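You operate a simulated robot arm through the tools that you are given. There is no shell and no other tool.

The job below is to be done with a simulated robot arm. You get a single attempt, and the scene is never put back.

JOB
Gauge the black roller: REJECT tray if it is under the size on the card, else GOOD tray.
Fine: leave the gauge jaw open.

The check looks at the end state, three seconds after you hand in, the way a careful person would. Anything else that was tipped, shoved, dropped, spilled or broken makes it a failure.

ROBOT AND FRAMES
A 6-joint arm with a three-finger gripper, fixed in place. Base frame: the origin is at the foot of the arm, x ahead of it, y to its left, z up. Lengths are in m, angles in rad, forces in N, time in s.
Its first joint turns from -2.897 to 2.897 rad. Payload 4.89 kg.
The tool frame sits at the grasp point between the pads (the TCP): z along the fingers, y along the line on which they close. The tips reach 0.03 m beyond it. The gripper opens to 0.164 m. The gripper's body begins 0.125 m behind the TCP.
Orientation is that of the tool frame in the base frame, as [roll, pitch, yaw] about the fixed x, y, z axes, in that order (R = Rz(yaw) Ry(pitch) Rx(roll)). With the fingers straight down and closing along the base's y, the tool's x points along the base's -x, its y along +y and its z along -z.

CONTROLS
- The arm moves only by the tool play_rows. Its argument "series" is text: rows parted by semicolons, each of 7 numbers parted by spaces: the closure, from 0 (fully open) to 1 (shut), then the shift along the base's x, y, z in mm, then the turn, a rotation vector about the base's x, y, z in rad. In form: claw x y z ax ay az; .... A call has 1 to 20 rows; each row shifts and turns the commanded pose from where the row before left it. Rows are played at 5 a second. More than 0.05 m and 0.15 rad between two rows, or a gripper value outside its range, and nothing of the call is played. A pose out of reach is approached as far as the arm can. The call stops where the force on the tool passes 90 N (or 10 N more than at its start, if that is more) or the arm is blocked; 0.2 s more then pass. The fingers move at their own pace (about 0.108 m/s each) and stop on an object; they squeeze with about 38 N. The grip force told is the motor's: it shows also when the fingers shut on nothing. Time passes only in rows, and 0.2 s behind the last, so rows that do not move let the fingers close. The reply holds the time, the measured pose of the TCP, the force on the tool along the base axes, the opening and the grip force, in the units named above and with some noise, with the torque about the TCP (base axes, N m) and any sound that the robot's microphone picked up, and new pictures: "show" is both (left out), scene, wrist or none.
- Cameras (640 x 400 px; columns grow to the right, rows downward): "scene" is fixed at [0.3983, -0.4976, 1.604]; the picture's right is [0.42, -0.91, 0.00], its down [-0.87, -0.40, -0.28] and it looks along [0.25, 0.12, -0.96] (base axes); focal length 359 px, centre (320, 200). "wrist" rides on the gripper at [0.076, -0.002, -0.152] in the tool frame; the picture's right is [0.02, 1.00, 0.00], its down [-0.88, 0.02, -0.47] and it looks along [-0.47, 0.01, 0.88] (tool axes); focal length 247 px, centre (320, 200). There is no depth. A picture from a camera that has moved, and an enlarged one, comes with that camera's place and axes in the base frame and with its lens.
- raise_lower(by): slides the trunk up (or, below 0, down) by that many m; the arm rides with it, the base frame stays. It gives what a move gives, with no picture.
- close_up(camera, box): a new picture of the part [left, top, right, bottom] of that camera's present view, enlarged. No time passes.
- close_job(): hands the job in; it is judged then, once.

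Nothing tells you positions but the pictures and the camera data. Unless the task says otherwise, let go and move clear before handing in.

The tools are called as name(argument=value, ...) on one line, values as JSON. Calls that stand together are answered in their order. play_rows: Moves the arm, as the interface text tells. Its arguments: {"type":"object","properties":{"series":{"type":"string"},"show":{"type":"string","enum":["both","scene","wrist","none"]}},"required":["series"]} The other tools are called the same way: raise_lower (by) slides the trunk up or down; close_up (camera, box) takes an enlarged picture of a part of a camera's view; close_job () hands the job in.

At the start:

```text
t: 0.0
eef_pos: [0.3335, -0.4614, 1.1358]
ee_rot: [3.141, 0.0, -3.14]
force: [0.4, 0.0, -0.5]
wrist_torque: [0.0, -0.01, 0.04]
width: 0.1639
grip_force: 0.2
trunk travel left (down, up): [-0.175, 0.215]
```

scene: 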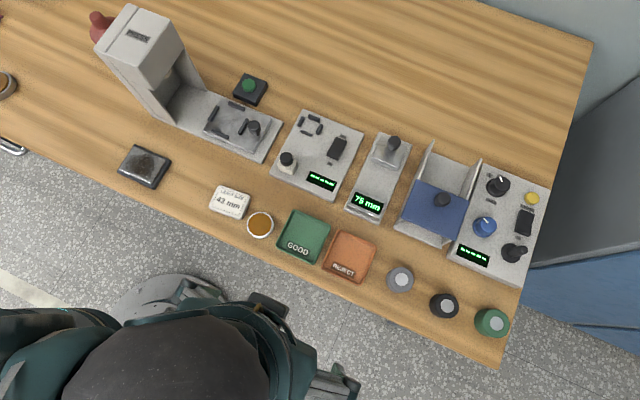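
wrist: 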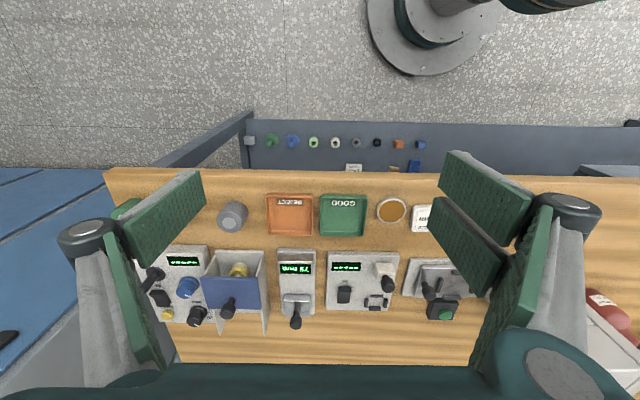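

I see a bench with a gauge reading "75 mm", a card that seems to say 43 mm, GOOD (green) and REJECT (orange) trays, and three rollers (grey, black, green) at the right front. I'll enlarge these parts before moving.

close_up(camera="scene", box=[200, 170, 290, 230])

close_up(camera="scene", box=[330, 120, 480, 240])

close_up(camera="scene", box=[360, 240, 520, 350])

close_up(camera="scene", box=[260, 190, 400, 300])

close_up(camera="wrist", box=[190, 180, 410, 340])

```text
6.67 times, centred on (245, 200) of scene
camera zoom: at [0.3983, -0.4976, 1.604], right [0.42, -0.91, 0.0], down [-0.87, -0.4, -0.28], along [0.25, 0.12, -0.96], focal length 2391 px, centre (820, 200)
```

zoom: 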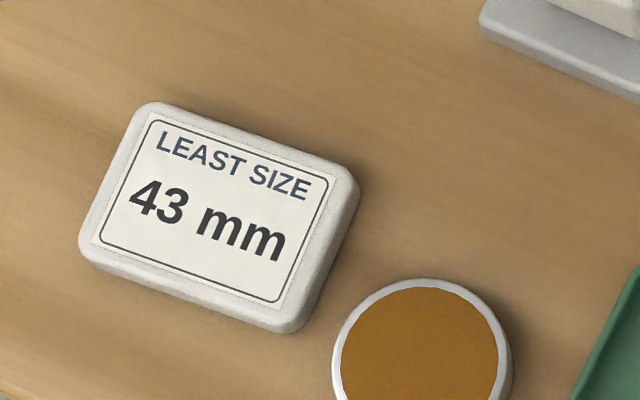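

```text
3.33 times, centred on (405, 180) of scene
camera zoom: at [0.3983, -0.4976, 1.604], right [0.42, -0.91, 0.0], down [-0.87, -0.4, -0.28], along [0.25, 0.12, -0.96], focal length 1196 px, centre (37, 267)
```

zoom: 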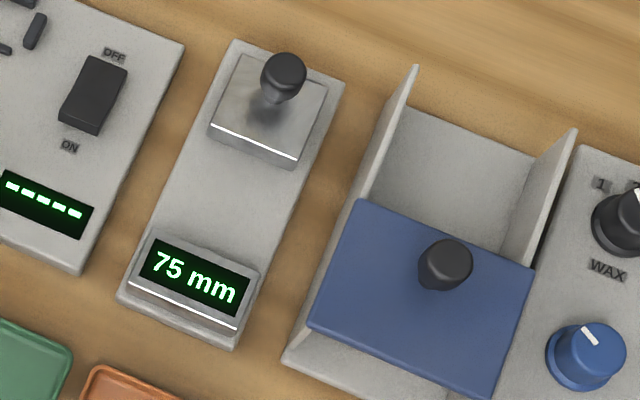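

```text
3.64 times, centred on (440, 295) of scene
camera zoom: at [0.3983, -0.4976, 1.604], right [0.42, -0.91, 0.0], down [-0.87, -0.4, -0.28], along [0.25, 0.12, -0.96], focal length 1304 px, centre (-116, -146)
```

zoom: 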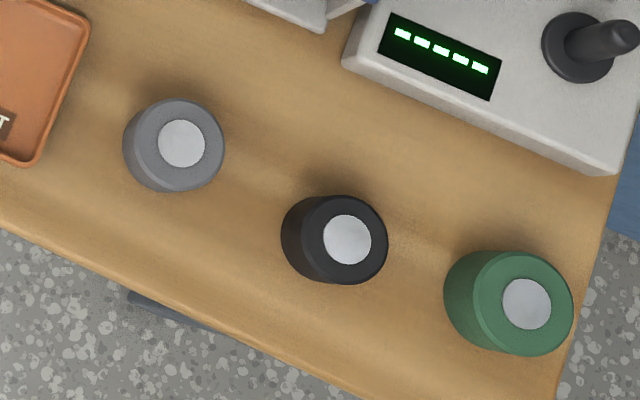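

```text
3.64 times, centred on (330, 245) of scene
camera zoom: at [0.3983, -0.4976, 1.604], right [0.42, -0.91, 0.0], down [-0.87, -0.4, -0.28], along [0.25, 0.12, -0.96], focal length 1304 px, centre (284, 36)
```

zoom: 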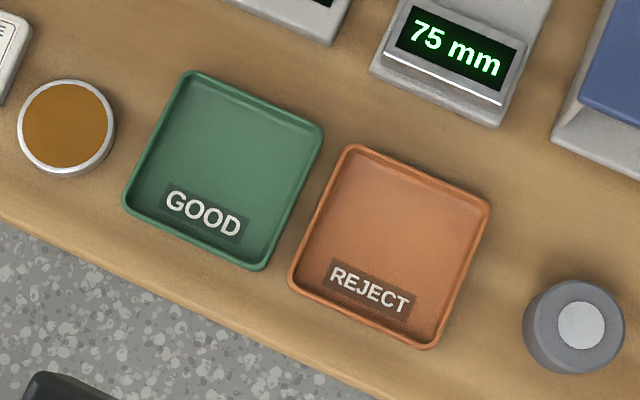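

```text
2.50 times, centred on (300, 260) of wrist
camera zoom: at [0.2562, -0.4639, 1.2897], right [-0.02, 1.0, 0.0], down [0.88, 0.02, 0.47], along [0.47, 0.01, -0.88], focal length 617 px, centre (370, 50)
```

zoom: 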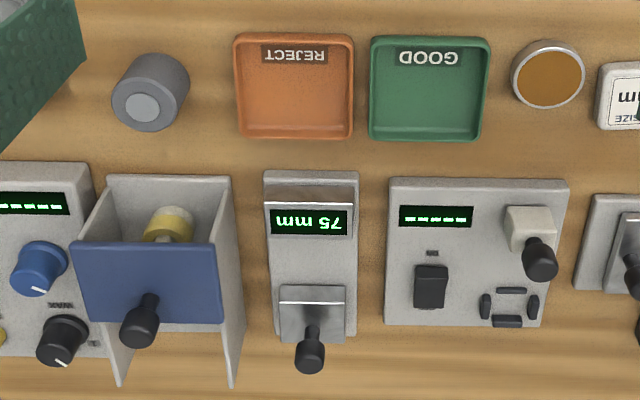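

The card says LEAST SIZE 43 mm. The gauge (jaw face about x 0.625–0.70, y −0.50) reads 75 mm when open, and the black roller stands near (0.49, −0.70) on a table at about z 0.885. I'll move over the black roller for a closer look.

play_rows(series="0 19.4 -39.8 -9.3 0 0 0; 0 19.4 -39.8 -9.3 0 0 0; 0 19.4 -39.8 -9.3 0 0 0; 0 19.4 -39.8 -9.3 0 0 0; 0 19.4 -39.8 -9.3 0 0 0; 0 19.4 -39.8 -9.3 0 0 0; 0 0 0 0 0 0 0", show="both")

```text
t: 1.6
eef_pos: [0.4475, -0.704, 1.0807]
ee_rot: [-3.141, 0.001, -3.141]
force: [0.7, -0.8, -1.0]
wrist_torque: [0.1, 0.07, -0.01]
width: 0.1638
grip_force: 0.1
trunk travel left (down, up): [-0.175, 0.215]
camera wrist: at [0.371, -0.7037, 1.2342], right [-0.02, 1.0, 0.0], down [0.88, 0.02, 0.47], along [0.47, 0.01, -0.88], focal length 247 px, centre (320, 200)
```

scene: 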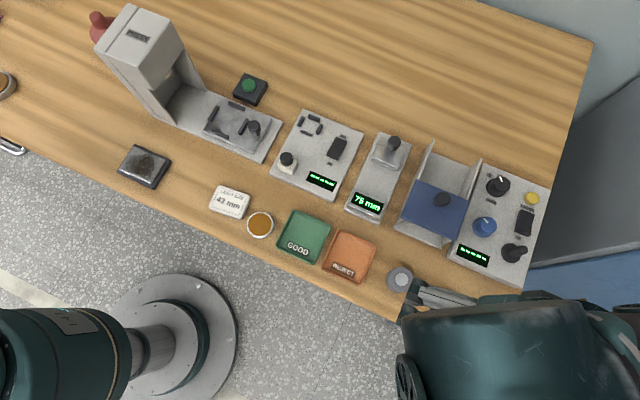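
wrist: 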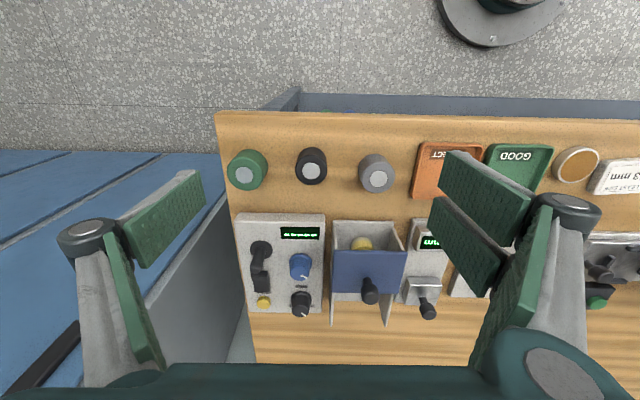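

The black roller is straight below the gripper, between the green and grey rollers. I'll enlarge the wrist view to fix positions more exactly.

close_up(camera="wrist", box=[210, 110, 410, 235])

close_up(camera="wrist", box=[320, 205, 480, 325])

```text
3.20 times, centred on (310, 172) of wrist
camera zoom: at [0.371, -0.7037, 1.2342], right [-0.02, 1.0, 0.0], down [0.88, 0.02, 0.47], along [0.47, 0.01, -0.88], focal length 790 px, centre (352, 288)
```

zoom: 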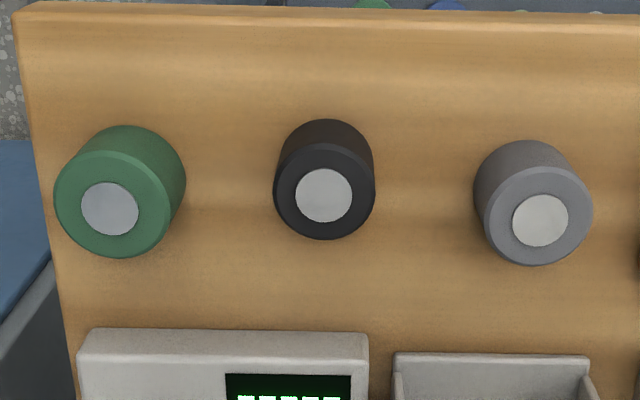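

```text
3.33 times, centred on (400, 265) of wrist
camera zoom: at [0.371, -0.7037, 1.2342], right [-0.02, 1.0, 0.0], down [0.88, 0.02, 0.47], along [0.47, 0.01, -0.88], focal length 823 px, centre (53, -17)
```

zoom: 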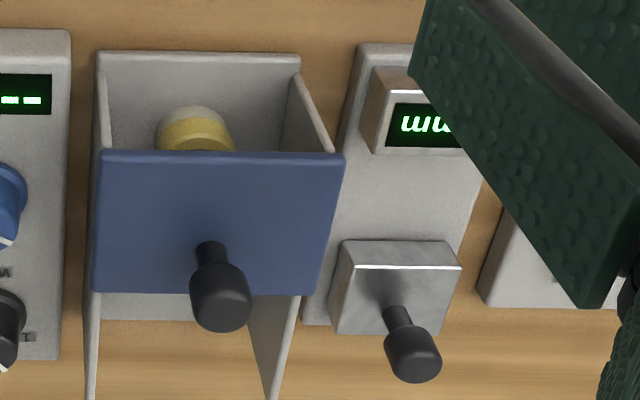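

The roller is centred near (0.492, −0.712), top at about z 0.926, roughly 43 mm across, so it must be gauged. I'll move above it and descend partway to refine the heights.

play_rows(series="0 22 -4 0 0 0 0; 0 22.5 -4 0 0 0 0; 0.3 0 0 -30 0 0 0; 0.5 0 0 -30 0 0 0; 0.5 0 0 -20 0 0 0; 0.5 0 0 0 0 0 0; 0.5 0 0 0 0 0 0", show="wrist")

```text
t: 3.2
eef_pos: [0.4934, -0.7108, 1.0001]
ee_rot: [3.139, -0.001, 3.142]
force: [0.8, -0.5, -0.3]
wrist_torque: [0.0, -0.01, 0.02]
width: 0.0822
grip_force: 0.1
trunk travel left (down, up): [-0.175, 0.215]
camera wrist: at [0.4167, -0.7109, 1.1538], right [-0.02, 1.0, 0.0], down [0.88, 0.02, 0.47], along [0.47, 0.01, -0.88], focal length 247 px, centre (320, 200)
```

wrist: 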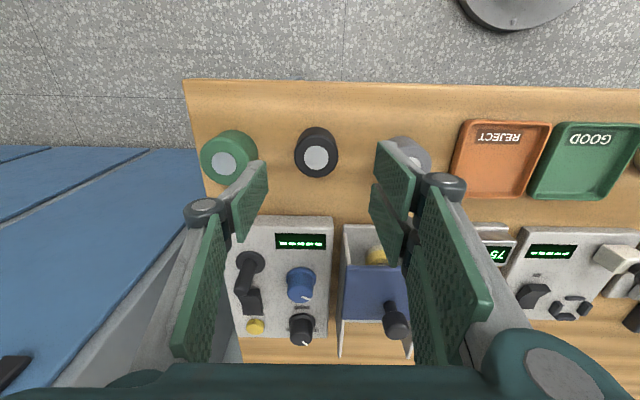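

The roller sits between the opened fingers. I'll zoom in to refine its centre and height.

close_up(camera="wrist", box=[260, 110, 380, 185])

close_up(camera="wrist", box=[170, 70, 490, 270])

```text
5.33 times, centred on (320, 148) of wrist
camera zoom: at [0.4167, -0.7109, 1.1538], right [-0.02, 1.0, 0.0], down [0.88, 0.02, 0.47], along [0.47, 0.01, -0.88], focal length 1317 px, centre (320, 480)
```

zoom: 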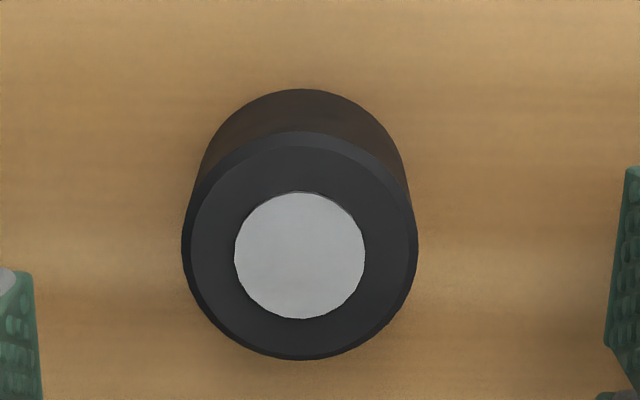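

```text
2.00 times, centred on (330, 170) of wrist
camera zoom: at [0.4167, -0.7109, 1.1538], right [-0.02, 1.0, 0.0], down [0.88, 0.02, 0.47], along [0.47, 0.01, -0.88], focal length 494 px, centre (300, 260)
```

zoom: 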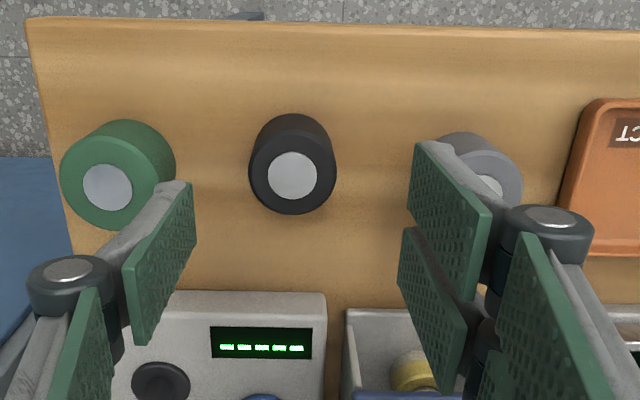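

The roller's centre is refined to (0.493, −0.713), top at about z 0.924 and table at about 0.88. I'll narrow the fingers to about 66 mm and descend around it.

play_rows(series="0.59 0 -2.2 0 0 0 0; 0.59 0 0 -20 0 0 0; 0.59 0 0 -20 0 0 0; 0.59 0 0 -15 0 0 0; 0.59 0 0 -15 0 0 0; 0.59 0 0 0 0 0 0", show="both")

```text
t: 4.6
eef_pos: [0.4944, -0.7106, 0.9299]
ee_rot: [3.141, 0.0, -3.139]
force: [-0.1, -0.2, -0.1]
wrist_torque: [0.05, 0.02, -0.03]
width: 0.0671
grip_force: 0.0
trunk travel left (down, up): [-0.175, 0.215]
camera wrist: at [0.4171, -0.7122, 1.0831], right [-0.02, 1.0, 0.0], down [0.88, 0.02, 0.47], along [0.47, 0.01, -0.88], focal length 247 px, centre (320, 200)
```

scene: 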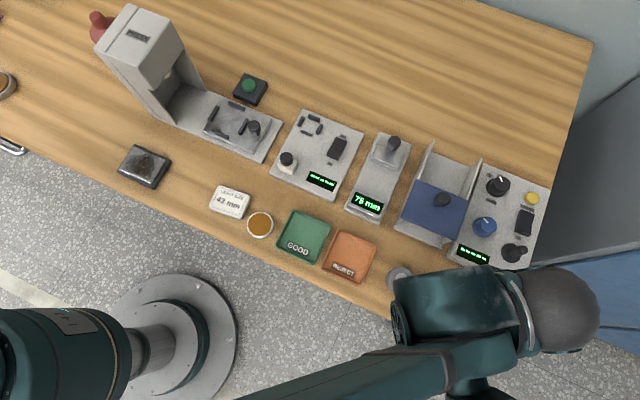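
wrist: 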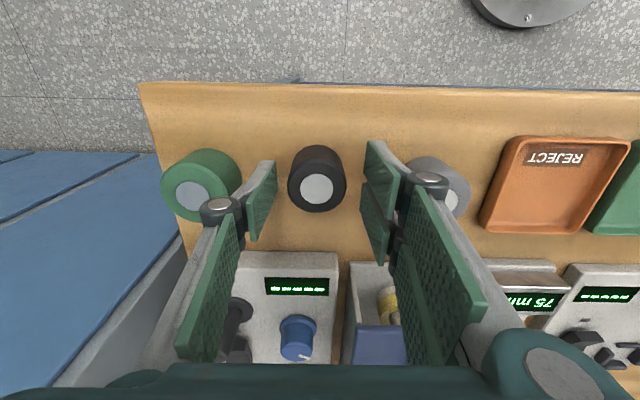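

The roller is centred between the pads, but the finger knuckles come close to the neighbouring green and grey rollers. I'll check those clearances before going lower.

close_up(camera="wrist", box=[150, 120, 310, 270])

close_up(camera="wrist", box=[340, 120, 500, 270])

```text
2.67 times, centred on (230, 195) of wrist
camera zoom: at [0.4171, -0.7122, 1.0831], right [-0.02, 1.0, 0.0], down [0.88, 0.02, 0.47], along [0.47, 0.01, -0.88], focal length 659 px, centre (560, 213)
```

zoom: 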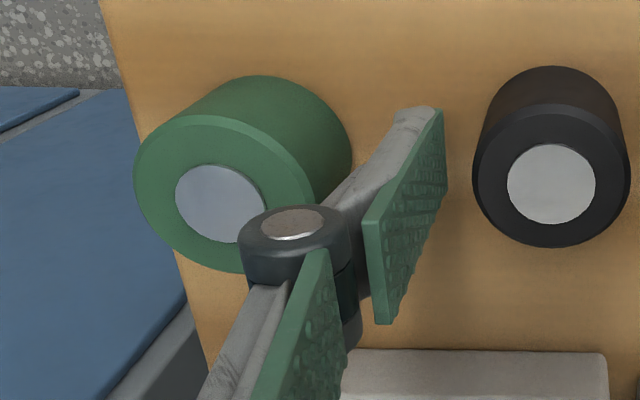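

```text
2.67 times, centred on (420, 195) of wrist
camera zoom: at [0.4171, -0.7122, 1.0831], right [-0.02, 1.0, 0.0], down [0.88, 0.02, 0.47], along [0.47, 0.01, -0.88], focal length 659 px, centre (53, 213)
```

zoom: 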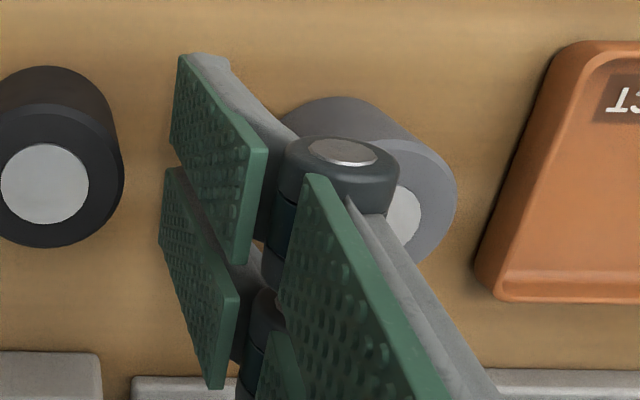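

The knuckles sit about 5 cm above the roller tops, so the descent is clear. I'll go down to TCP z ≈ 0.917 and close on the black roller.

play_rows(series="0.59 -1.3 -2.2 -4 0 0 0; 0.59 0 0 -4 0 0 0; 0.59 0 0 -4 0 0 0; 0.59 0 0 0 0 0 0", show="none")

```text
t: 5.6
eef_pos: [0.4924, -0.7112, 0.9176]
ee_rot: [-3.141, 0.001, -3.138]
force: [0.0, 0.1, 1.3]
wrist_torque: [-0.01, 0.02, 0.0]
width: 0.0672
grip_force: 0.2
trunk travel left (down, up): [-0.175, 0.215]
```

No contact yet at z 0.917 and all forces are near zero. Closing on the roller now.

play_rows(series="0.7 0 0 0 0 0 0; 1 0 0 0 0 0 0; 1 0 0 0 0 0 0; 1 0 0 0 0 0 0", show="wrist")

```text
t: 6.6
eef_pos: [0.4932, -0.7108, 0.9183]
ee_rot: [3.14, 0.0, -3.141]
force: [0.3, -0.1, 0.3]
wrist_torque: [0.0, -0.01, 0.0]
width: 0.0424
grip_force: 38.4
trunk travel left (down, up): [-0.175, 0.215]
camera wrist: at [0.4162, -0.7141, 1.0718], right [-0.02, 1.0, 0.0], down [0.88, 0.02, 0.47], along [0.47, 0.01, -0.88], focal length 247 px, centre (320, 200)
```

wrist: 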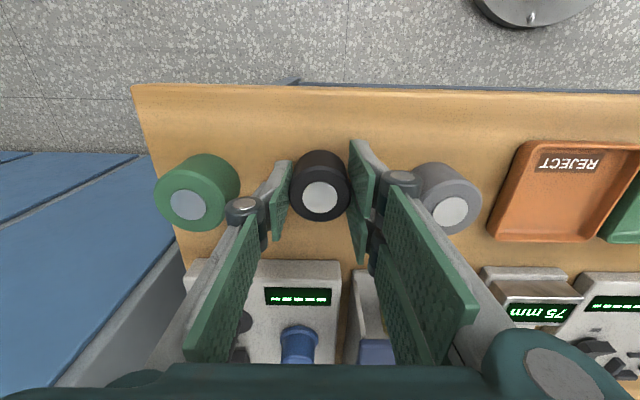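

The roller is gripped (opening about 42.4 mm, too close to 43 to decide without the gauge). I'll lift it straight up well clear of everything.

play_rows(series="1 0 0 10 0 0 0; 1 0 0 25 0 0 0; 1 0 0 30 0 0 0; 1 0 0 35 0 0 0; 1 0 0 40 0 0 0; 1 0 0 0 0 0 0", show="both")

```text
t: 8.0
eef_pos: [0.4931, -0.7102, 1.0591]
ee_rot: [3.14, 0.001, -3.14]
force: [-0.2, -0.1, -0.5]
wrist_torque: [-0.03, -0.02, -0.03]
width: 0.0425
grip_force: 37.6
trunk travel left (down, up): [-0.175, 0.215]
camera wrist: at [0.4164, -0.7132, 1.2125], right [-0.02, 1.0, 0.0], down [0.88, 0.02, 0.47], along [0.47, 0.01, -0.88], focal length 247 px, centre (320, 200)
```

scene: 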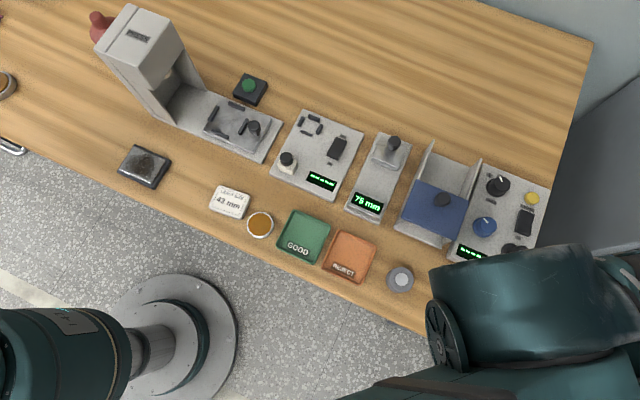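
wrist: 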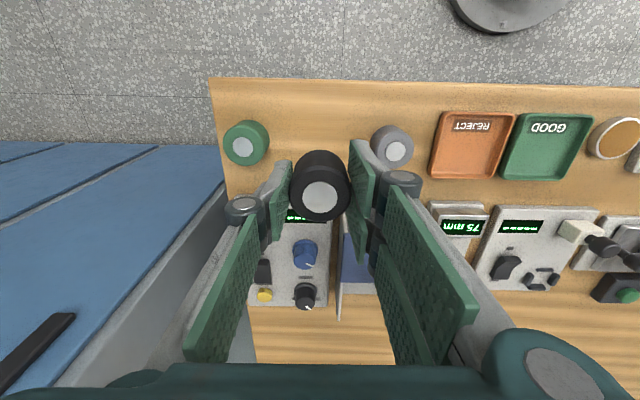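

The roller is held securely at height. I'll bring it in front of the gauge at a safe height, so the wrist camera can see the gauge between the fingers.

play_rows(series="1 -14.6 42 4 0 0 0; 1 -14.6 42 4 0 0 0; 1 -14.6 42 4 0 0 0; 1 -14.6 42 4 0 0 0; 1 -14.6 42 4 0 0 0; 1 0 0 0 0 0 0", show="wrist")

close_up(camera="wrist", box=[240, 200, 400, 300])

close_up(camera="scene", box=[335, 125, 425, 230])

```text
t: 9.4
eef_pos: [0.4181, -0.5023, 1.0833]
ee_rot: [-3.14, 0.0, -3.139]
force: [-0.9, -0.1, -0.7]
wrist_torque: [-0.08, -0.07, 0.01]
width: 0.0426
grip_force: 37.9
trunk travel left (down, up): [-0.175, 0.215]
camera wrist: at [0.3417, -0.5047, 1.2352], right [-0.02, 1.0, 0.0], down [0.88, 0.02, 0.47], along [0.47, 0.01, -0.88], focal length 247 px, centre (320, 200)
```

wrist: 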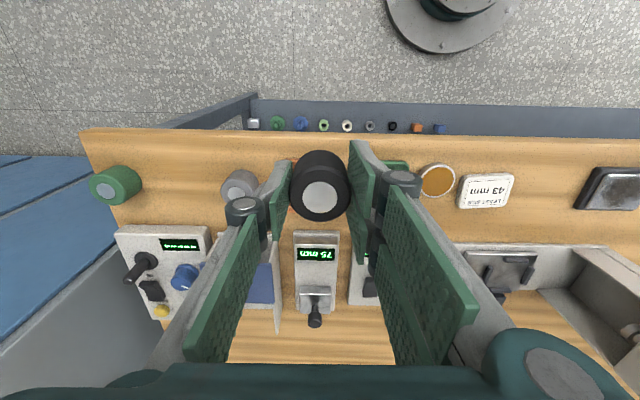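

```text
4.00 times, centred on (320, 250) of wrist
camera zoom: at [0.3417, -0.5047, 1.2352], right [-0.02, 1.0, 0.0], down [0.88, 0.02, 0.47], along [0.47, 0.01, -0.88], focal length 988 px, centre (320, 0)
```

zoom: 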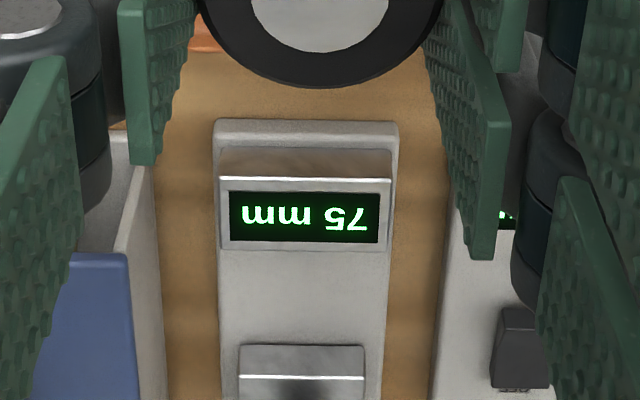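

```text
3.81 times, centred on (380, 178) of scene
camera zoom: at [0.3983, -0.4976, 1.604], right [0.42, -0.91, 0.0], down [-0.87, -0.4, -0.28], along [0.25, 0.12, -0.96], focal length 1366 px, centre (91, 286)
```

zoom: 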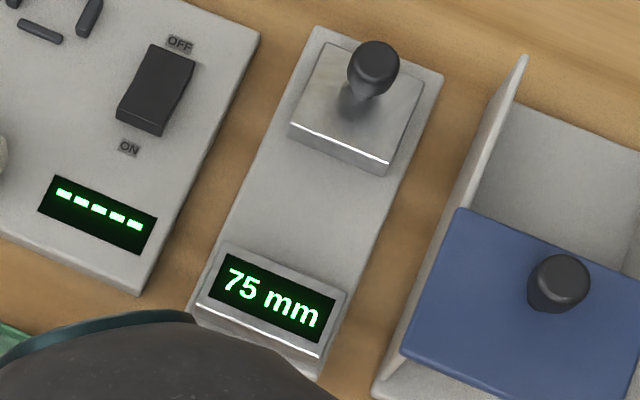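

The gauge is now clear in view: fixed jaw face at about x 0.628, sliding jaw face at about 0.703, centre y about −0.504, jaws about 20 mm tall. My present grip is low on the roller, so I'll re-read the pose to check for drift before deciding how to set it down.

play_rows(series="1 0 0 0 0 0 0; 1 0 0 0 0 0 0", show="wrist")

close_up(camera="wrist", box=[240, 130, 400, 230])

close_up(camera="wrist", box=[260, 225, 380, 335])

```text
t: 10.0
eef_pos: [0.4179, -0.5032, 1.0816]
ee_rot: [3.141, 0.001, -3.14]
force: [0.8, 0.0, -0.8]
wrist_torque: [0.01, 0.04, -0.03]
width: 0.0428
grip_force: 37.6
trunk travel left (down, up): [-0.175, 0.215]
camera wrist: at [0.3423, -0.5056, 1.2349], right [-0.02, 1.0, 0.0], down [0.88, 0.02, 0.47], along [0.47, 0.01, -0.88], focal length 247 px, centre (320, 200)
```

wrist: 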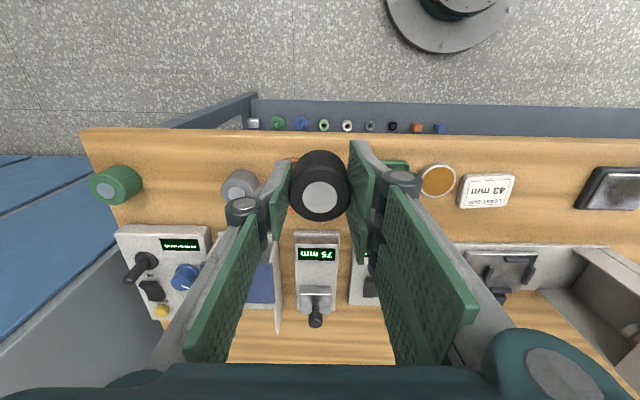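

```text
4.00 times, centred on (320, 180) of wrist
camera zoom: at [0.3423, -0.5056, 1.2349], right [-0.02, 1.0, 0.0], down [0.88, 0.02, 0.47], along [0.47, 0.01, -0.88], focal length 988 px, centre (320, 280)
```

zoom: 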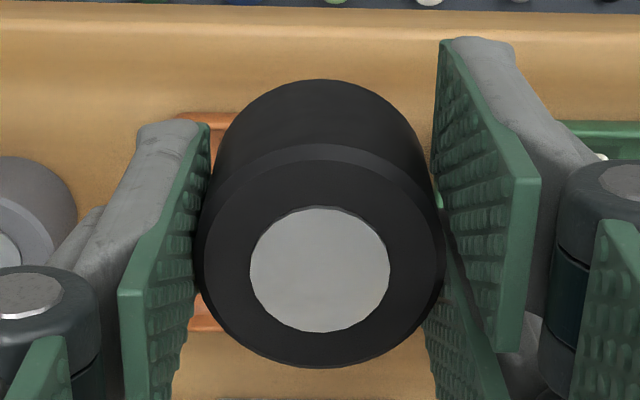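

```text
3.64 times, centred on (320, 280) of wrist
camera zoom: at [0.3423, -0.5056, 1.2349], right [-0.02, 1.0, 0.0], down [0.88, 0.02, 0.47], along [0.47, 0.01, -0.88], focal length 898 px, centre (320, -91)
```

zoom: 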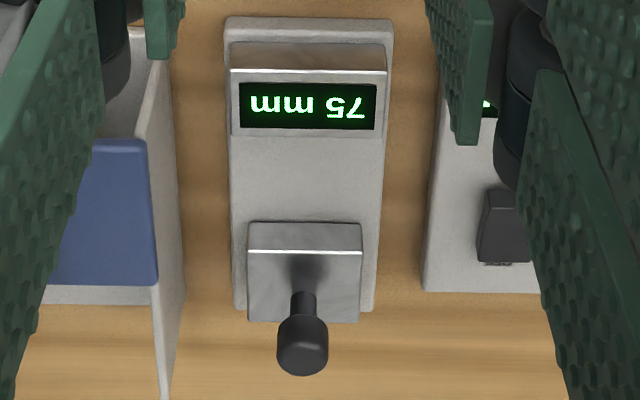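

The gripper has one finger on one side and two on the other, spanning about ±30 mm in x, which is tight inside the 75 mm gap. I'll set the roller back on its own spot and regrip it higher, so the fingertips stay above the jaws.

play_rows(series="1 14.6 -42 -4 0 0 0; 1 14.6 -42 -4 0 0 0; 1 14.6 -42 -4 0 0 0; 1 14.6 -42 -4 0 0 0; 1 14.6 -42 -4 0 0 0; 1 0 0 0 0 0 0; 1 0 0 -40 0 0 0; 1 0 0 -35 0 0 0; 1 0 0 -30 0 0 0; 1 0 0 -20 0 0 0; 1 0 0 -9 0 0 0; 1 0 0 0 0 0 0", show="wrist")

```text
t: 12.6
eef_pos: [0.4938, -0.7134, 0.923]
ee_rot: [-3.14, 0.0, -3.139]
force: [0.8, -0.4, -1.2]
wrist_torque: [0.01, -0.02, 0.0]
width: 0.0423
grip_force: 38.3
trunk travel left (down, up): [-0.175, 0.215]
camera wrist: at [0.4163, -0.7156, 1.0775], right [-0.02, 1.0, 0.0], down [0.88, 0.02, 0.47], along [0.47, 0.01, -0.88], focal length 247 px, centre (320, 200)
```

wrist: 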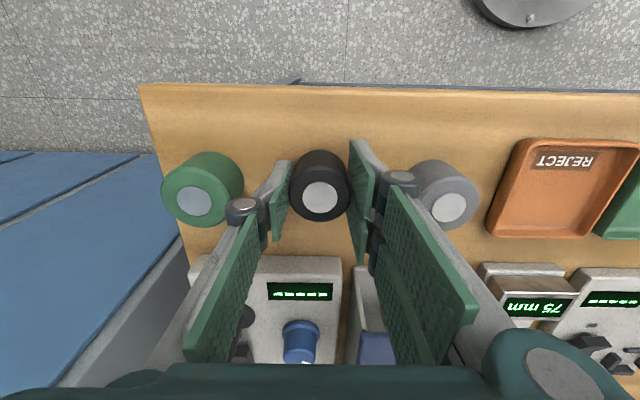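

The roller hangs about 5 mm above the table at its own spot. Lowering gently until it touches.

play_rows(series="1 0 0 -2 0 0 0; 1 0 0 -1.5 0 0 0; 1 0 0 -1 0 0 0; 1 0 0 -0.5 0 0 0; 1 0 0 0 0 0 0", show="none")

```text
t: 13.8
eef_pos: [0.4932, -0.7133, 0.9191]
ee_rot: [-3.141, 0.0, -3.141]
force: [0.1, -0.6, -0.2]
wrist_torque: [-0.01, 0.02, 0.02]
width: 0.0424
grip_force: 37.9
trunk travel left (down, up): [-0.175, 0.215]
```

play_rows(series="1 0 0 -1 0 0 0; 1 0 0 0 0 0 0", show="none")

```text
t: 14.4
eef_pos: [0.493, -0.7121, 0.9192]
ee_rot: [-3.142, 0.0, -3.14]
force: [-0.1, 0.6, -0.7]
wrist_torque: [-0.01, 0.02, -0.03]
width: 0.0426
grip_force: 37.8
trunk travel left (down, up): [-0.175, 0.215]
```

Still no clear contact at about the height where I first gripped it. One more small step.

play_rows(series="1 0 0 -1 0 0 0; 1 0 0 0 0 0 0", show="none")

```text
t: 15.0
eef_pos: [0.4928, -0.7136, 0.9187]
ee_rot: [-3.141, 0.002, -3.139]
force: [5.3, -2.4, 7.1]
wrist_torque: [-0.09, -0.14, -0.07]
width: 0.0423
grip_force: 37.7
trunk travel left (down, up): [-0.175, 0.215]
```

Light contact (about 7 N up) confirms the roller is on the table. I'll open a little, raise 18 mm, and regrip on its upper part.

play_rows(series="0.65 0 0 1 0 0 0; 0.65 0 0 0 0 0 0; 0.65 0 0 0 0 0 0; 0.65 0 0 6 0 0 0; 0.65 0 0 6 0 0 0; 0.65 0 0 6 0 0 0; 0.65 0 0 0 0 0 0", show="wrist")

close_up(camera="wrist", box=[240, 130, 400, 230])

```text
t: 16.6
eef_pos: [0.493, -0.7122, 0.9356]
ee_rot: [3.141, 0.0, -3.141]
force: [0.2, 0.0, 0.8]
wrist_torque: [0.01, 0.02, -0.01]
width: 0.0576
grip_force: 0.2
trunk travel left (down, up): [-0.175, 0.215]
camera wrist: at [0.4167, -0.7154, 1.0893], right [-0.02, 1.0, 0.0], down [0.88, 0.02, 0.47], along [0.47, 0.01, -0.88], focal length 247 px, centre (320, 200)
```

wrist: 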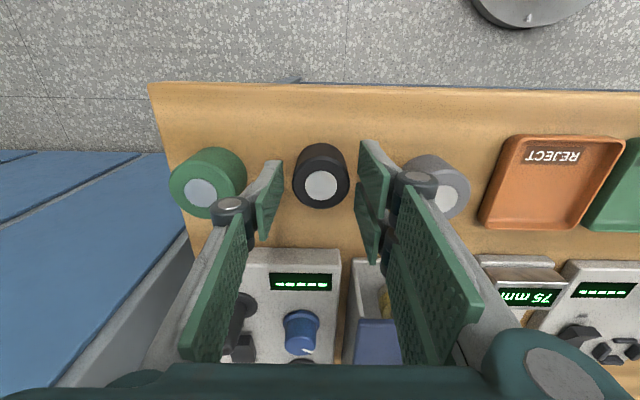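

```text
4.00 times, centred on (320, 180) of wrist
camera zoom: at [0.4167, -0.7154, 1.0893], right [-0.02, 1.0, 0.0], down [0.88, 0.02, 0.47], along [0.47, 0.01, -0.88], focal length 988 px, centre (320, 280)
```

zoom: 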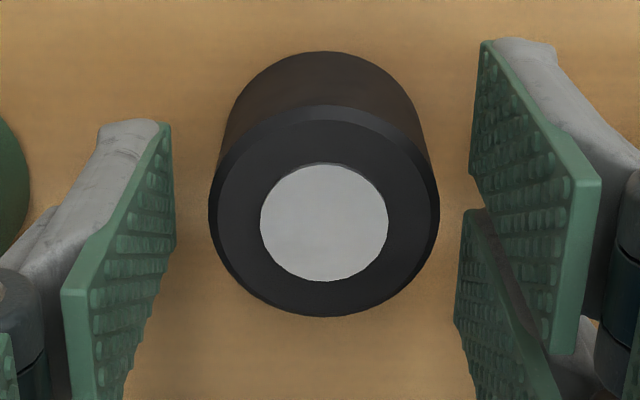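

The roller stands upright and centred between the pads. Closing on its upper part, then lifting.

play_rows(series="0.7 0 0 0 0 0 0; 1 0 0 0 0 0 0; 1 0 0 0 0 0 0; 1 0 0 0 0 0 0; 1 0 0 10 0 0 0; 1 0 0 20 0 0 0; 1 0 0 30 0 0 0; 1 0 0 35 0 0 0; 1 0 0 40 0 0 0; 1 0 0 0 0 0 0", show="wrist")

```text
t: 18.8
eef_pos: [0.4937, -0.7138, 1.072]
ee_rot: [3.14, 0.002, -3.14]
force: [0.4, 0.2, -0.4]
wrist_torque: [-0.03, -0.04, 0.01]
width: 0.0428
grip_force: 38.3
trunk travel left (down, up): [-0.175, 0.215]
camera wrist: at [0.417, -0.7157, 1.226], right [-0.02, 1.0, 0.0], down [0.88, 0.02, 0.47], along [0.47, 0.01, -0.88], focal length 247 px, centre (320, 200)
```

wrist: 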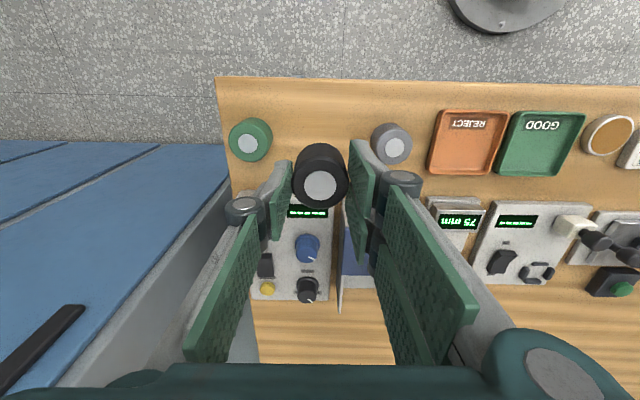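

The roller is regripped higher and lifted. I'll now carry it over the gauge gap centre at (0.665, −0.504), staying high.

play_rows(series="1 28.7 34.8 0 0 0 0; 1 28.7 34.8 0 0 0 0; 1 28.7 34.8 0 0 0 0; 1 28.7 34.8 0 0 0 0; 1 28.7 34.8 0 0 0 0; 1 28.7 34.8 0 0 0 0; 1 0 0 0 0 0 0; 1 0 0 0 0 0 0", show="both")

```text
t: 20.6
eef_pos: [0.6653, -0.5044, 1.0723]
ee_rot: [3.141, 0.0, -3.14]
force: [0.2, 0.4, -0.5]
wrist_torque: [-0.08, 0.11, 0.0]
width: 0.0428
grip_force: 37.8
trunk travel left (down, up): [-0.175, 0.215]
camera wrist: at [0.5883, -0.5057, 1.2254], right [-0.02, 1.0, 0.0], down [0.88, 0.02, 0.47], along [0.47, 0.01, -0.88], focal length 247 px, centre (320, 200)
```

scene: 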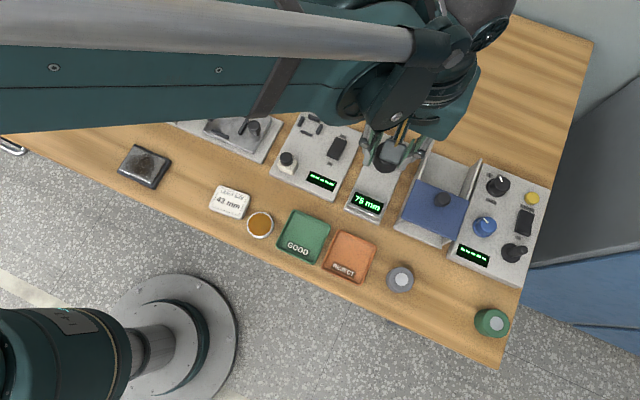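
wrist: 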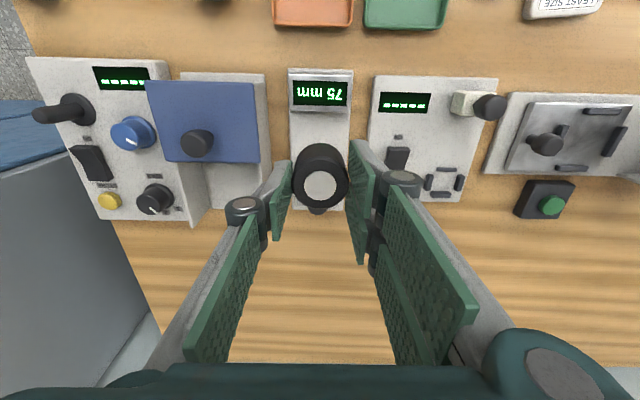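

I'm above the gauge with the roller. I'll zoom in to check its alignment before lowering.

close_up(camera="wrist", box=[260, 55, 380, 225])

close_up(camera="scene", box=[340, 110, 440, 230])

```text
2.35 times, centred on (320, 140) of wrist
camera zoom: at [0.5883, -0.5057, 1.2254], right [-0.02, 1.0, 0.0], down [0.88, 0.02, 0.47], along [0.47, 0.01, -0.88], focal length 581 px, centre (320, 341)
```

zoom: 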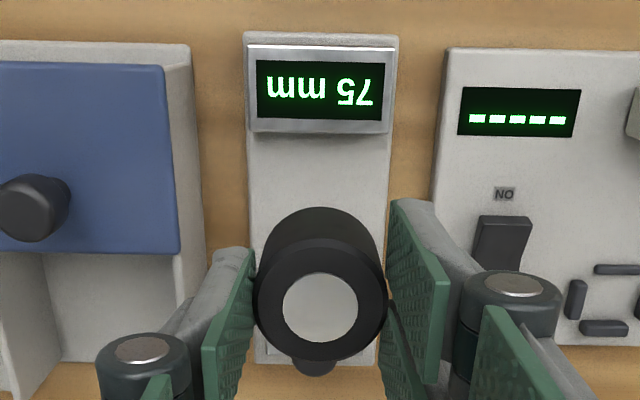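

```text
3.33 times, centred on (390, 170) of scene
camera zoom: at [0.3983, -0.4976, 1.604], right [0.42, -0.91, 0.0], down [-0.87, -0.4, -0.28], along [0.25, 0.12, -0.96], focal length 1196 px, centre (87, 300)
```

zoom: 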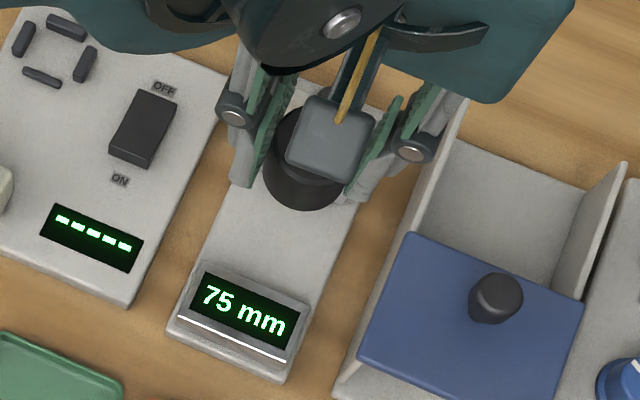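

Alignment is good: the gap centre is about (0.667, −0.5045), and the neighbouring walls are clear of the fingers. Lowering the roller toward the bed in stages.

play_rows(series="1 1.5 0 -20 0 0 0; 1 0 0 -25 0 0 0; 1 0 0 -25 0 0 0; 1 0 0 -16 0 0 0; 1 0 0 0 0 0 0; 1 0 0 0 0 0 0", show="both")

close_up(camera="wrist", box=[240, 55, 400, 225])

close_up(camera="scene", box=[340, 110, 440, 230])

```text
t: 22.0
eef_pos: [0.6666, -0.5054, 0.984]
ee_rot: [-3.14, 0.0, -3.141]
force: [0.4, 0.8, 0.2]
wrist_torque: [0.03, 0.02, 0.04]
width: 0.0425
grip_force: 38.2
trunk travel left (down, up): [-0.175, 0.215]
camera wrist: at [0.5892, -0.5075, 1.1382], right [-0.02, 1.0, 0.0], down [0.88, 0.02, 0.47], along [0.47, 0.01, -0.88], focal length 247 px, centre (320, 200)
```

scene: 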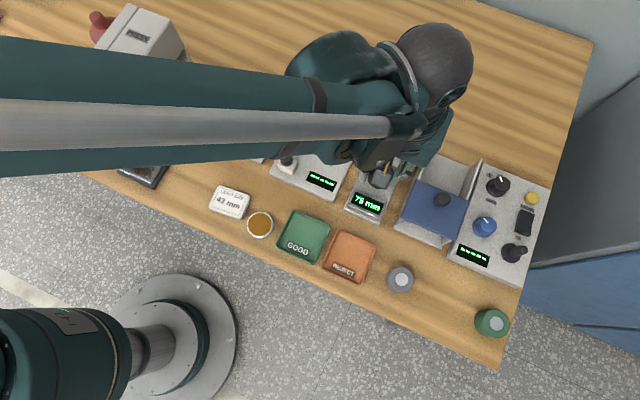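
wrist: 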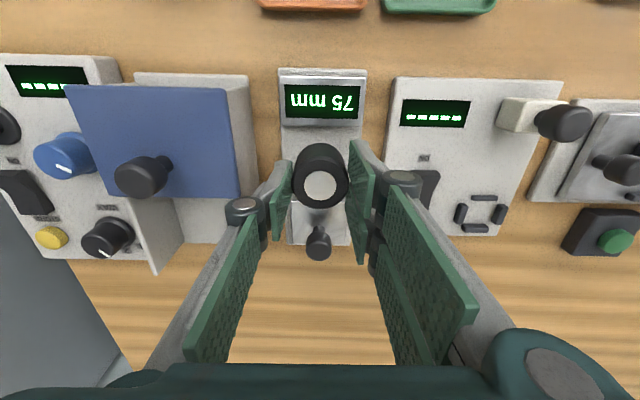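

```text
2.35 times, centred on (320, 140) of wrist
camera zoom: at [0.5892, -0.5075, 1.1382], right [-0.02, 1.0, 0.0], down [0.88, 0.02, 0.47], along [0.47, 0.01, -0.88], focal length 581 px, centre (320, 341)
```

zoom: 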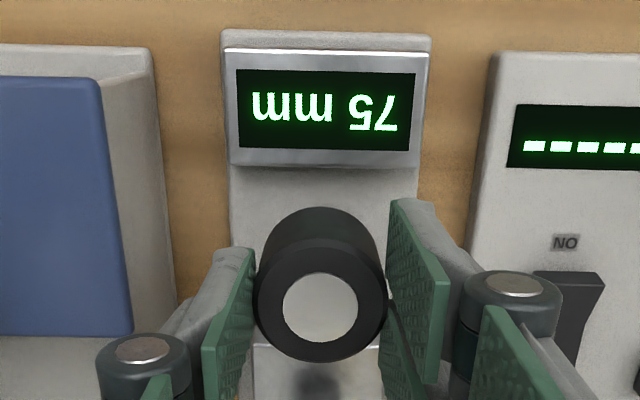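

```text
3.33 times, centred on (390, 170) of scene
camera zoom: at [0.3983, -0.4976, 1.604], right [0.42, -0.91, 0.0], down [-0.87, -0.4, -0.28], along [0.25, 0.12, -0.96], focal length 1196 px, centre (87, 300)
```

zoom: 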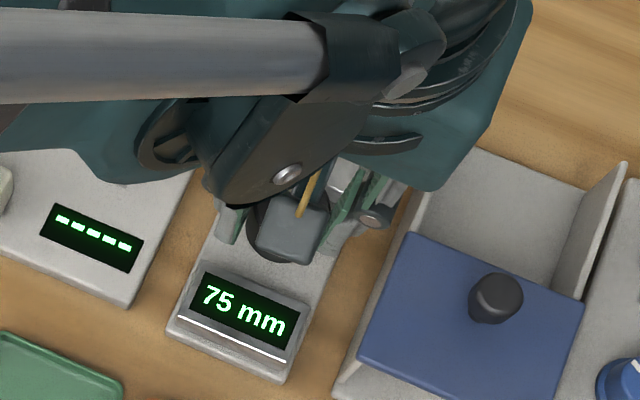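

The gap centre is about 4 mm further in x than the roller, so I'll correct for that and continue down gently, watching force.

play_rows(series="1 4 0 0 0 0 0; 1 0 0 -8 0 0 0; 1 0 0 -7 0 0 0; 1 0 0 0 0 0 0", show="none")

play_rows(series="1 0 0 -1.5 0 0 0; 1 0 0 -1.5 0 0 0; 1 0 0 0 0 0 0", show="wrist")

```text
t: 23.0
eef_pos: [0.6705, -0.5032, 0.9703]
ee_rot: [3.142, -0.001, -3.14]
force: [0.9, 0.1, -0.6]
wrist_torque: [0.04, -0.02, -0.01]
width: 0.0426
grip_force: 37.9
trunk travel left (down, up): [-0.175, 0.215]
```

```text
t: 23.8
eef_pos: [0.6711, -0.5031, 0.9679]
ee_rot: [3.14, 0.0, -3.139]
force: [-0.4, -1.0, -0.8]
wrist_torque: [0.02, 0.02, 0.02]
width: 0.0425
grip_force: 38.0
trunk travel left (down, up): [-0.175, 0.215]
camera wrist: at [0.5935, -0.506, 1.1213], right [-0.02, 1.0, 0.0], down [0.88, 0.02, 0.47], along [0.47, 0.01, -0.88], focal length 247 px, centre (320, 200)
```

wrist: 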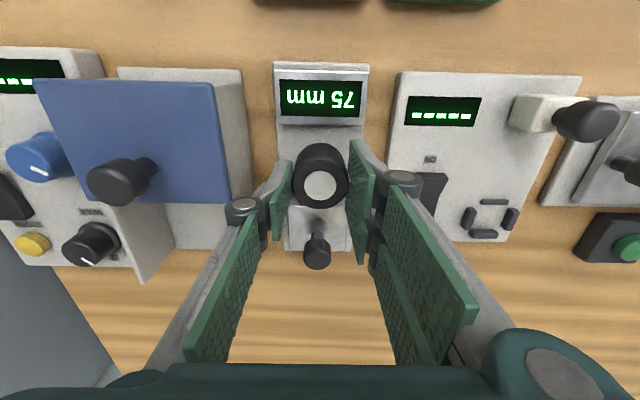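

No contact yet at z 0.968; the roller's centred in the gap. Continuing down in small steps.

play_rows(series="1 0 0 -1.5 0 0 0; 1 0 0 -1.5 0 0 0; 1 0 0 0 0 0 0", show="none")

play_rows(series="1 0 0 -1.5 0 0 0; 1 0 0 -1.5 0 0 0; 1 0 0 0 0 0 0", show="none")

```text
t: 24.6
eef_pos: [0.67, -0.5045, 0.9649]
ee_rot: [3.14, 0.0, -3.139]
force: [0.0, 0.1, -1.2]
wrist_torque: [0.0, -0.03, -0.01]
width: 0.0429
grip_force: 38.1
trunk travel left (down, up): [-0.175, 0.215]
```

```text
t: 25.4
eef_pos: [0.6695, -0.5037, 0.9629]
ee_rot: [-3.141, 0.002, -3.141]
force: [0.3, 0.6, -0.1]
wrist_torque: [-0.01, -0.03, -0.04]
width: 0.0428
grip_force: 37.6
trunk travel left (down, up): [-0.175, 0.215]
```

Still free at z ≈ 0.962. Continuing in small steps toward the bed.

play_rows(series="1 0 0 -1.5 0 0 0; 1 0 0 -1 0 0 0; 1 0 0 0 0 0 0", show="none")

close_up(camera="wrist", box=[240, 55, 400, 225])

```text
t: 26.2
eef_pos: [0.6697, -0.5044, 0.9583]
ee_rot: [-3.141, 0.001, -3.141]
force: [-0.1, 0.1, -0.5]
wrist_torque: [0.01, -0.01, 0.01]
width: 0.0423
grip_force: 37.5
trunk travel left (down, up): [-0.175, 0.215]
```

```text
2.35 times, centred on (320, 140) of wrist
camera zoom: at [0.5938, -0.5059, 1.1127], right [-0.02, 1.0, 0.0], down [0.88, 0.02, 0.47], along [0.47, 0.01, -0.88], focal length 581 px, centre (320, 341)
```

zoom: 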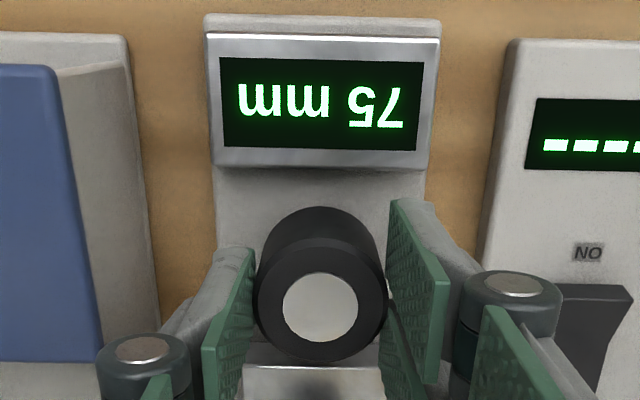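

The roller is well centred between the jaws in the picture. Continuing down 1 mm at a time.

play_rows(series="1 0 0 -1 0 0 0; 1 0 0 -1 0 0 0; 1 0 0 0 0 0 0", show="none")

play_rows(series="1 0 0 -1 0 0 0; 1 0 0 0 0 0 0", show="none")

```text
t: 27.0
eef_pos: [0.6697, -0.5038, 0.9564]
ee_rot: [3.141, 0.0, -3.14]
force: [-0.5, -0.7, -1.4]
wrist_torque: [0.0, -0.02, -0.01]
width: 0.0426
grip_force: 37.8
trunk travel left (down, up): [-0.175, 0.215]
```

```text
t: 27.6
eef_pos: [0.6703, -0.5033, 0.9557]
ee_rot: [3.141, 0.001, -3.139]
force: [0.2, 0.5, -1.3]
wrist_torque: [0.02, 0.0, -0.04]
width: 0.0427
grip_force: 37.9
trunk travel left (down, up): [-0.175, 0.215]
```

play_rows(series="1 0 0 -1 0 0 0; 1 0 0 0 0 0 0", show="none")

play_rows(series="1 0 0 -1 0 0 0; 1 0 0 0 0 0 0", show="none")

```text
t: 28.2
eef_pos: [0.6696, -0.5042, 0.9555]
ee_rot: [-3.141, 0.001, -3.139]
force: [0.2, -0.2, -0.7]
wrist_torque: [0.03, 0.0, -0.01]
width: 0.0427
grip_force: 37.9
trunk travel left (down, up): [-0.175, 0.215]
```

```text
t: 28.8
eef_pos: [0.6706, -0.5038, 0.954]
ee_rot: [-3.141, 0.0, -3.14]
force: [-0.6, 0.0, -1.5]
wrist_torque: [0.03, -0.01, 0.02]
width: 0.0431
grip_force: 37.7
trunk travel left (down, up): [-0.175, 0.215]
```

No contact yet at z 0.954; I'll look at the fingertips and jaws before going further.

close_up(camera="wrist", box=[270, 100, 370, 225])

play_rows(series="1 0 0 -1 0 0 0; 1 0 0 0 0 0 0", show="none")

```text
3.20 times, centred on (320, 162) of wrist
camera zoom: at [0.5937, -0.5062, 1.1076], right [-0.02, 1.0, 0.0], down [0.88, 0.02, 0.47], along [0.47, 0.01, -0.88], focal length 790 px, centre (320, 320)
```

zoom: 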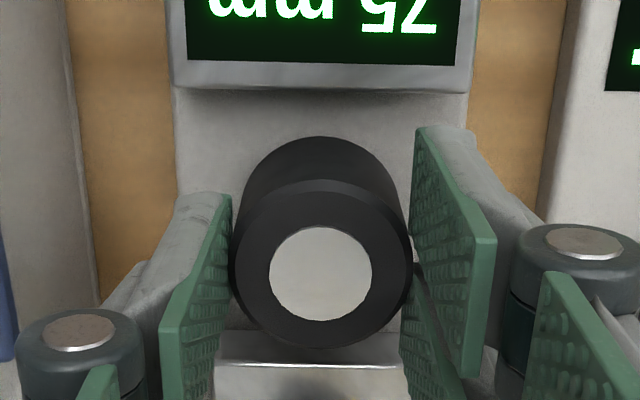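

```text
t: 29.4
eef_pos: [0.6702, -0.5048, 0.9528]
ee_rot: [-3.14, -0.001, -3.14]
force: [0.5, 1.0, -0.7]
wrist_torque: [-0.02, -0.03, 0.02]
width: 0.0423
grip_force: 38.1
trunk travel left (down, up): [-0.175, 0.215]
```

The roller's bottom seems a few millimetres above the bed. Continuing 1 mm at a time.

play_rows(series="1 0 0 -1 0 0 0; 1 0 0 0 0 0 0", show="none")

play_rows(series="1 0 0 -1 0 0 0; 1 0 0 0 0 0 0", show="none")

```text
t: 30.0
eef_pos: [0.6712, -0.5046, 0.9511]
ee_rot: [-3.141, 0.0, -3.139]
force: [-0.5, -0.5, -1.3]
wrist_torque: [0.01, 0.01, 0.0]
width: 0.0426
grip_force: 38.1
trunk travel left (down, up): [-0.175, 0.215]
```

```text
t: 30.6
eef_pos: [0.6695, -0.5037, 0.9503]
ee_rot: [-3.141, -0.001, -3.141]
force: [-0.1, -0.3, -1.0]
wrist_torque: [-0.01, -0.02, 0.0]
width: 0.0428
grip_force: 37.8
trunk travel left (down, up): [-0.175, 0.215]
```

play_rows(series="1 0 0 -1 0 0 0; 1 0 0 0 0 0 0", show="none")

play_rows(series="1 0 0 -1 0 0 0; 1 0 0 0 0 0 0", show="wrist")

close_up(camera="wrist", box=[270, 100, 370, 225])

```text
t: 31.2
eef_pos: [0.6713, -0.5034, 0.9505]
ee_rot: [3.141, 0.0, -3.141]
force: [-0.7, 0.9, -0.7]
wrist_torque: [-0.01, 0.01, 0.01]
width: 0.0428
grip_force: 38.1
trunk travel left (down, up): [-0.175, 0.215]
```

```text
t: 31.8
eef_pos: [0.6711, -0.505, 0.9492]
ee_rot: [3.141, 0.002, -3.139]
force: [2.2, -0.7, 14.4]
wrist_torque: [-0.01, -0.15, 0.01]
width: 0.0426
grip_force: 38.2
trunk travel left (down, up): [-0.175, 0.215]
camera wrist: at [0.5933, -0.5061, 1.1031], right [-0.02, 1.0, 0.0], down [0.88, 0.02, 0.47], along [0.47, 0.01, -0.88], focal length 247 px, centre (320, 200)
```

wrist: 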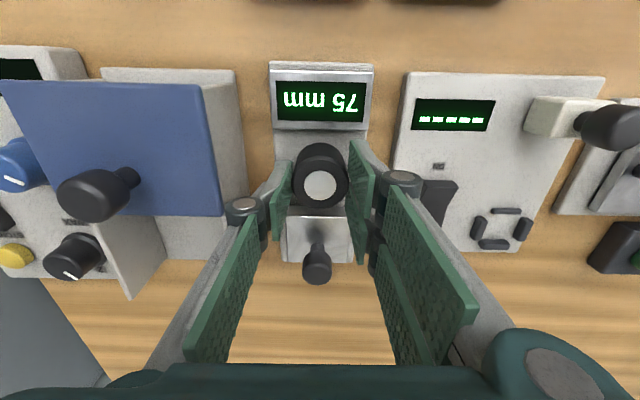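

```text
3.20 times, centred on (320, 162) of wrist
camera zoom: at [0.5933, -0.5061, 1.1031], right [-0.02, 1.0, 0.0], down [0.88, 0.02, 0.47], along [0.47, 0.01, -0.88], focal length 790 px, centre (320, 320)
```

zoom: 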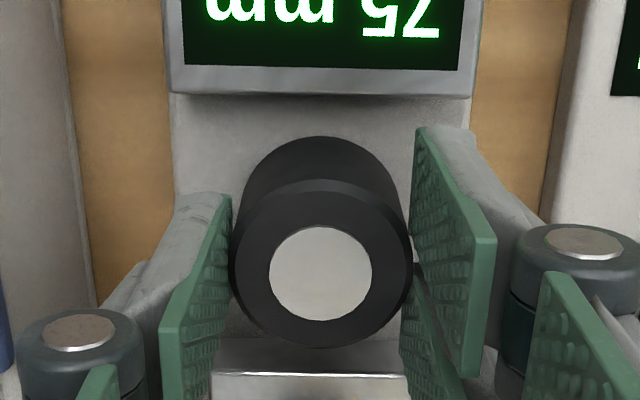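

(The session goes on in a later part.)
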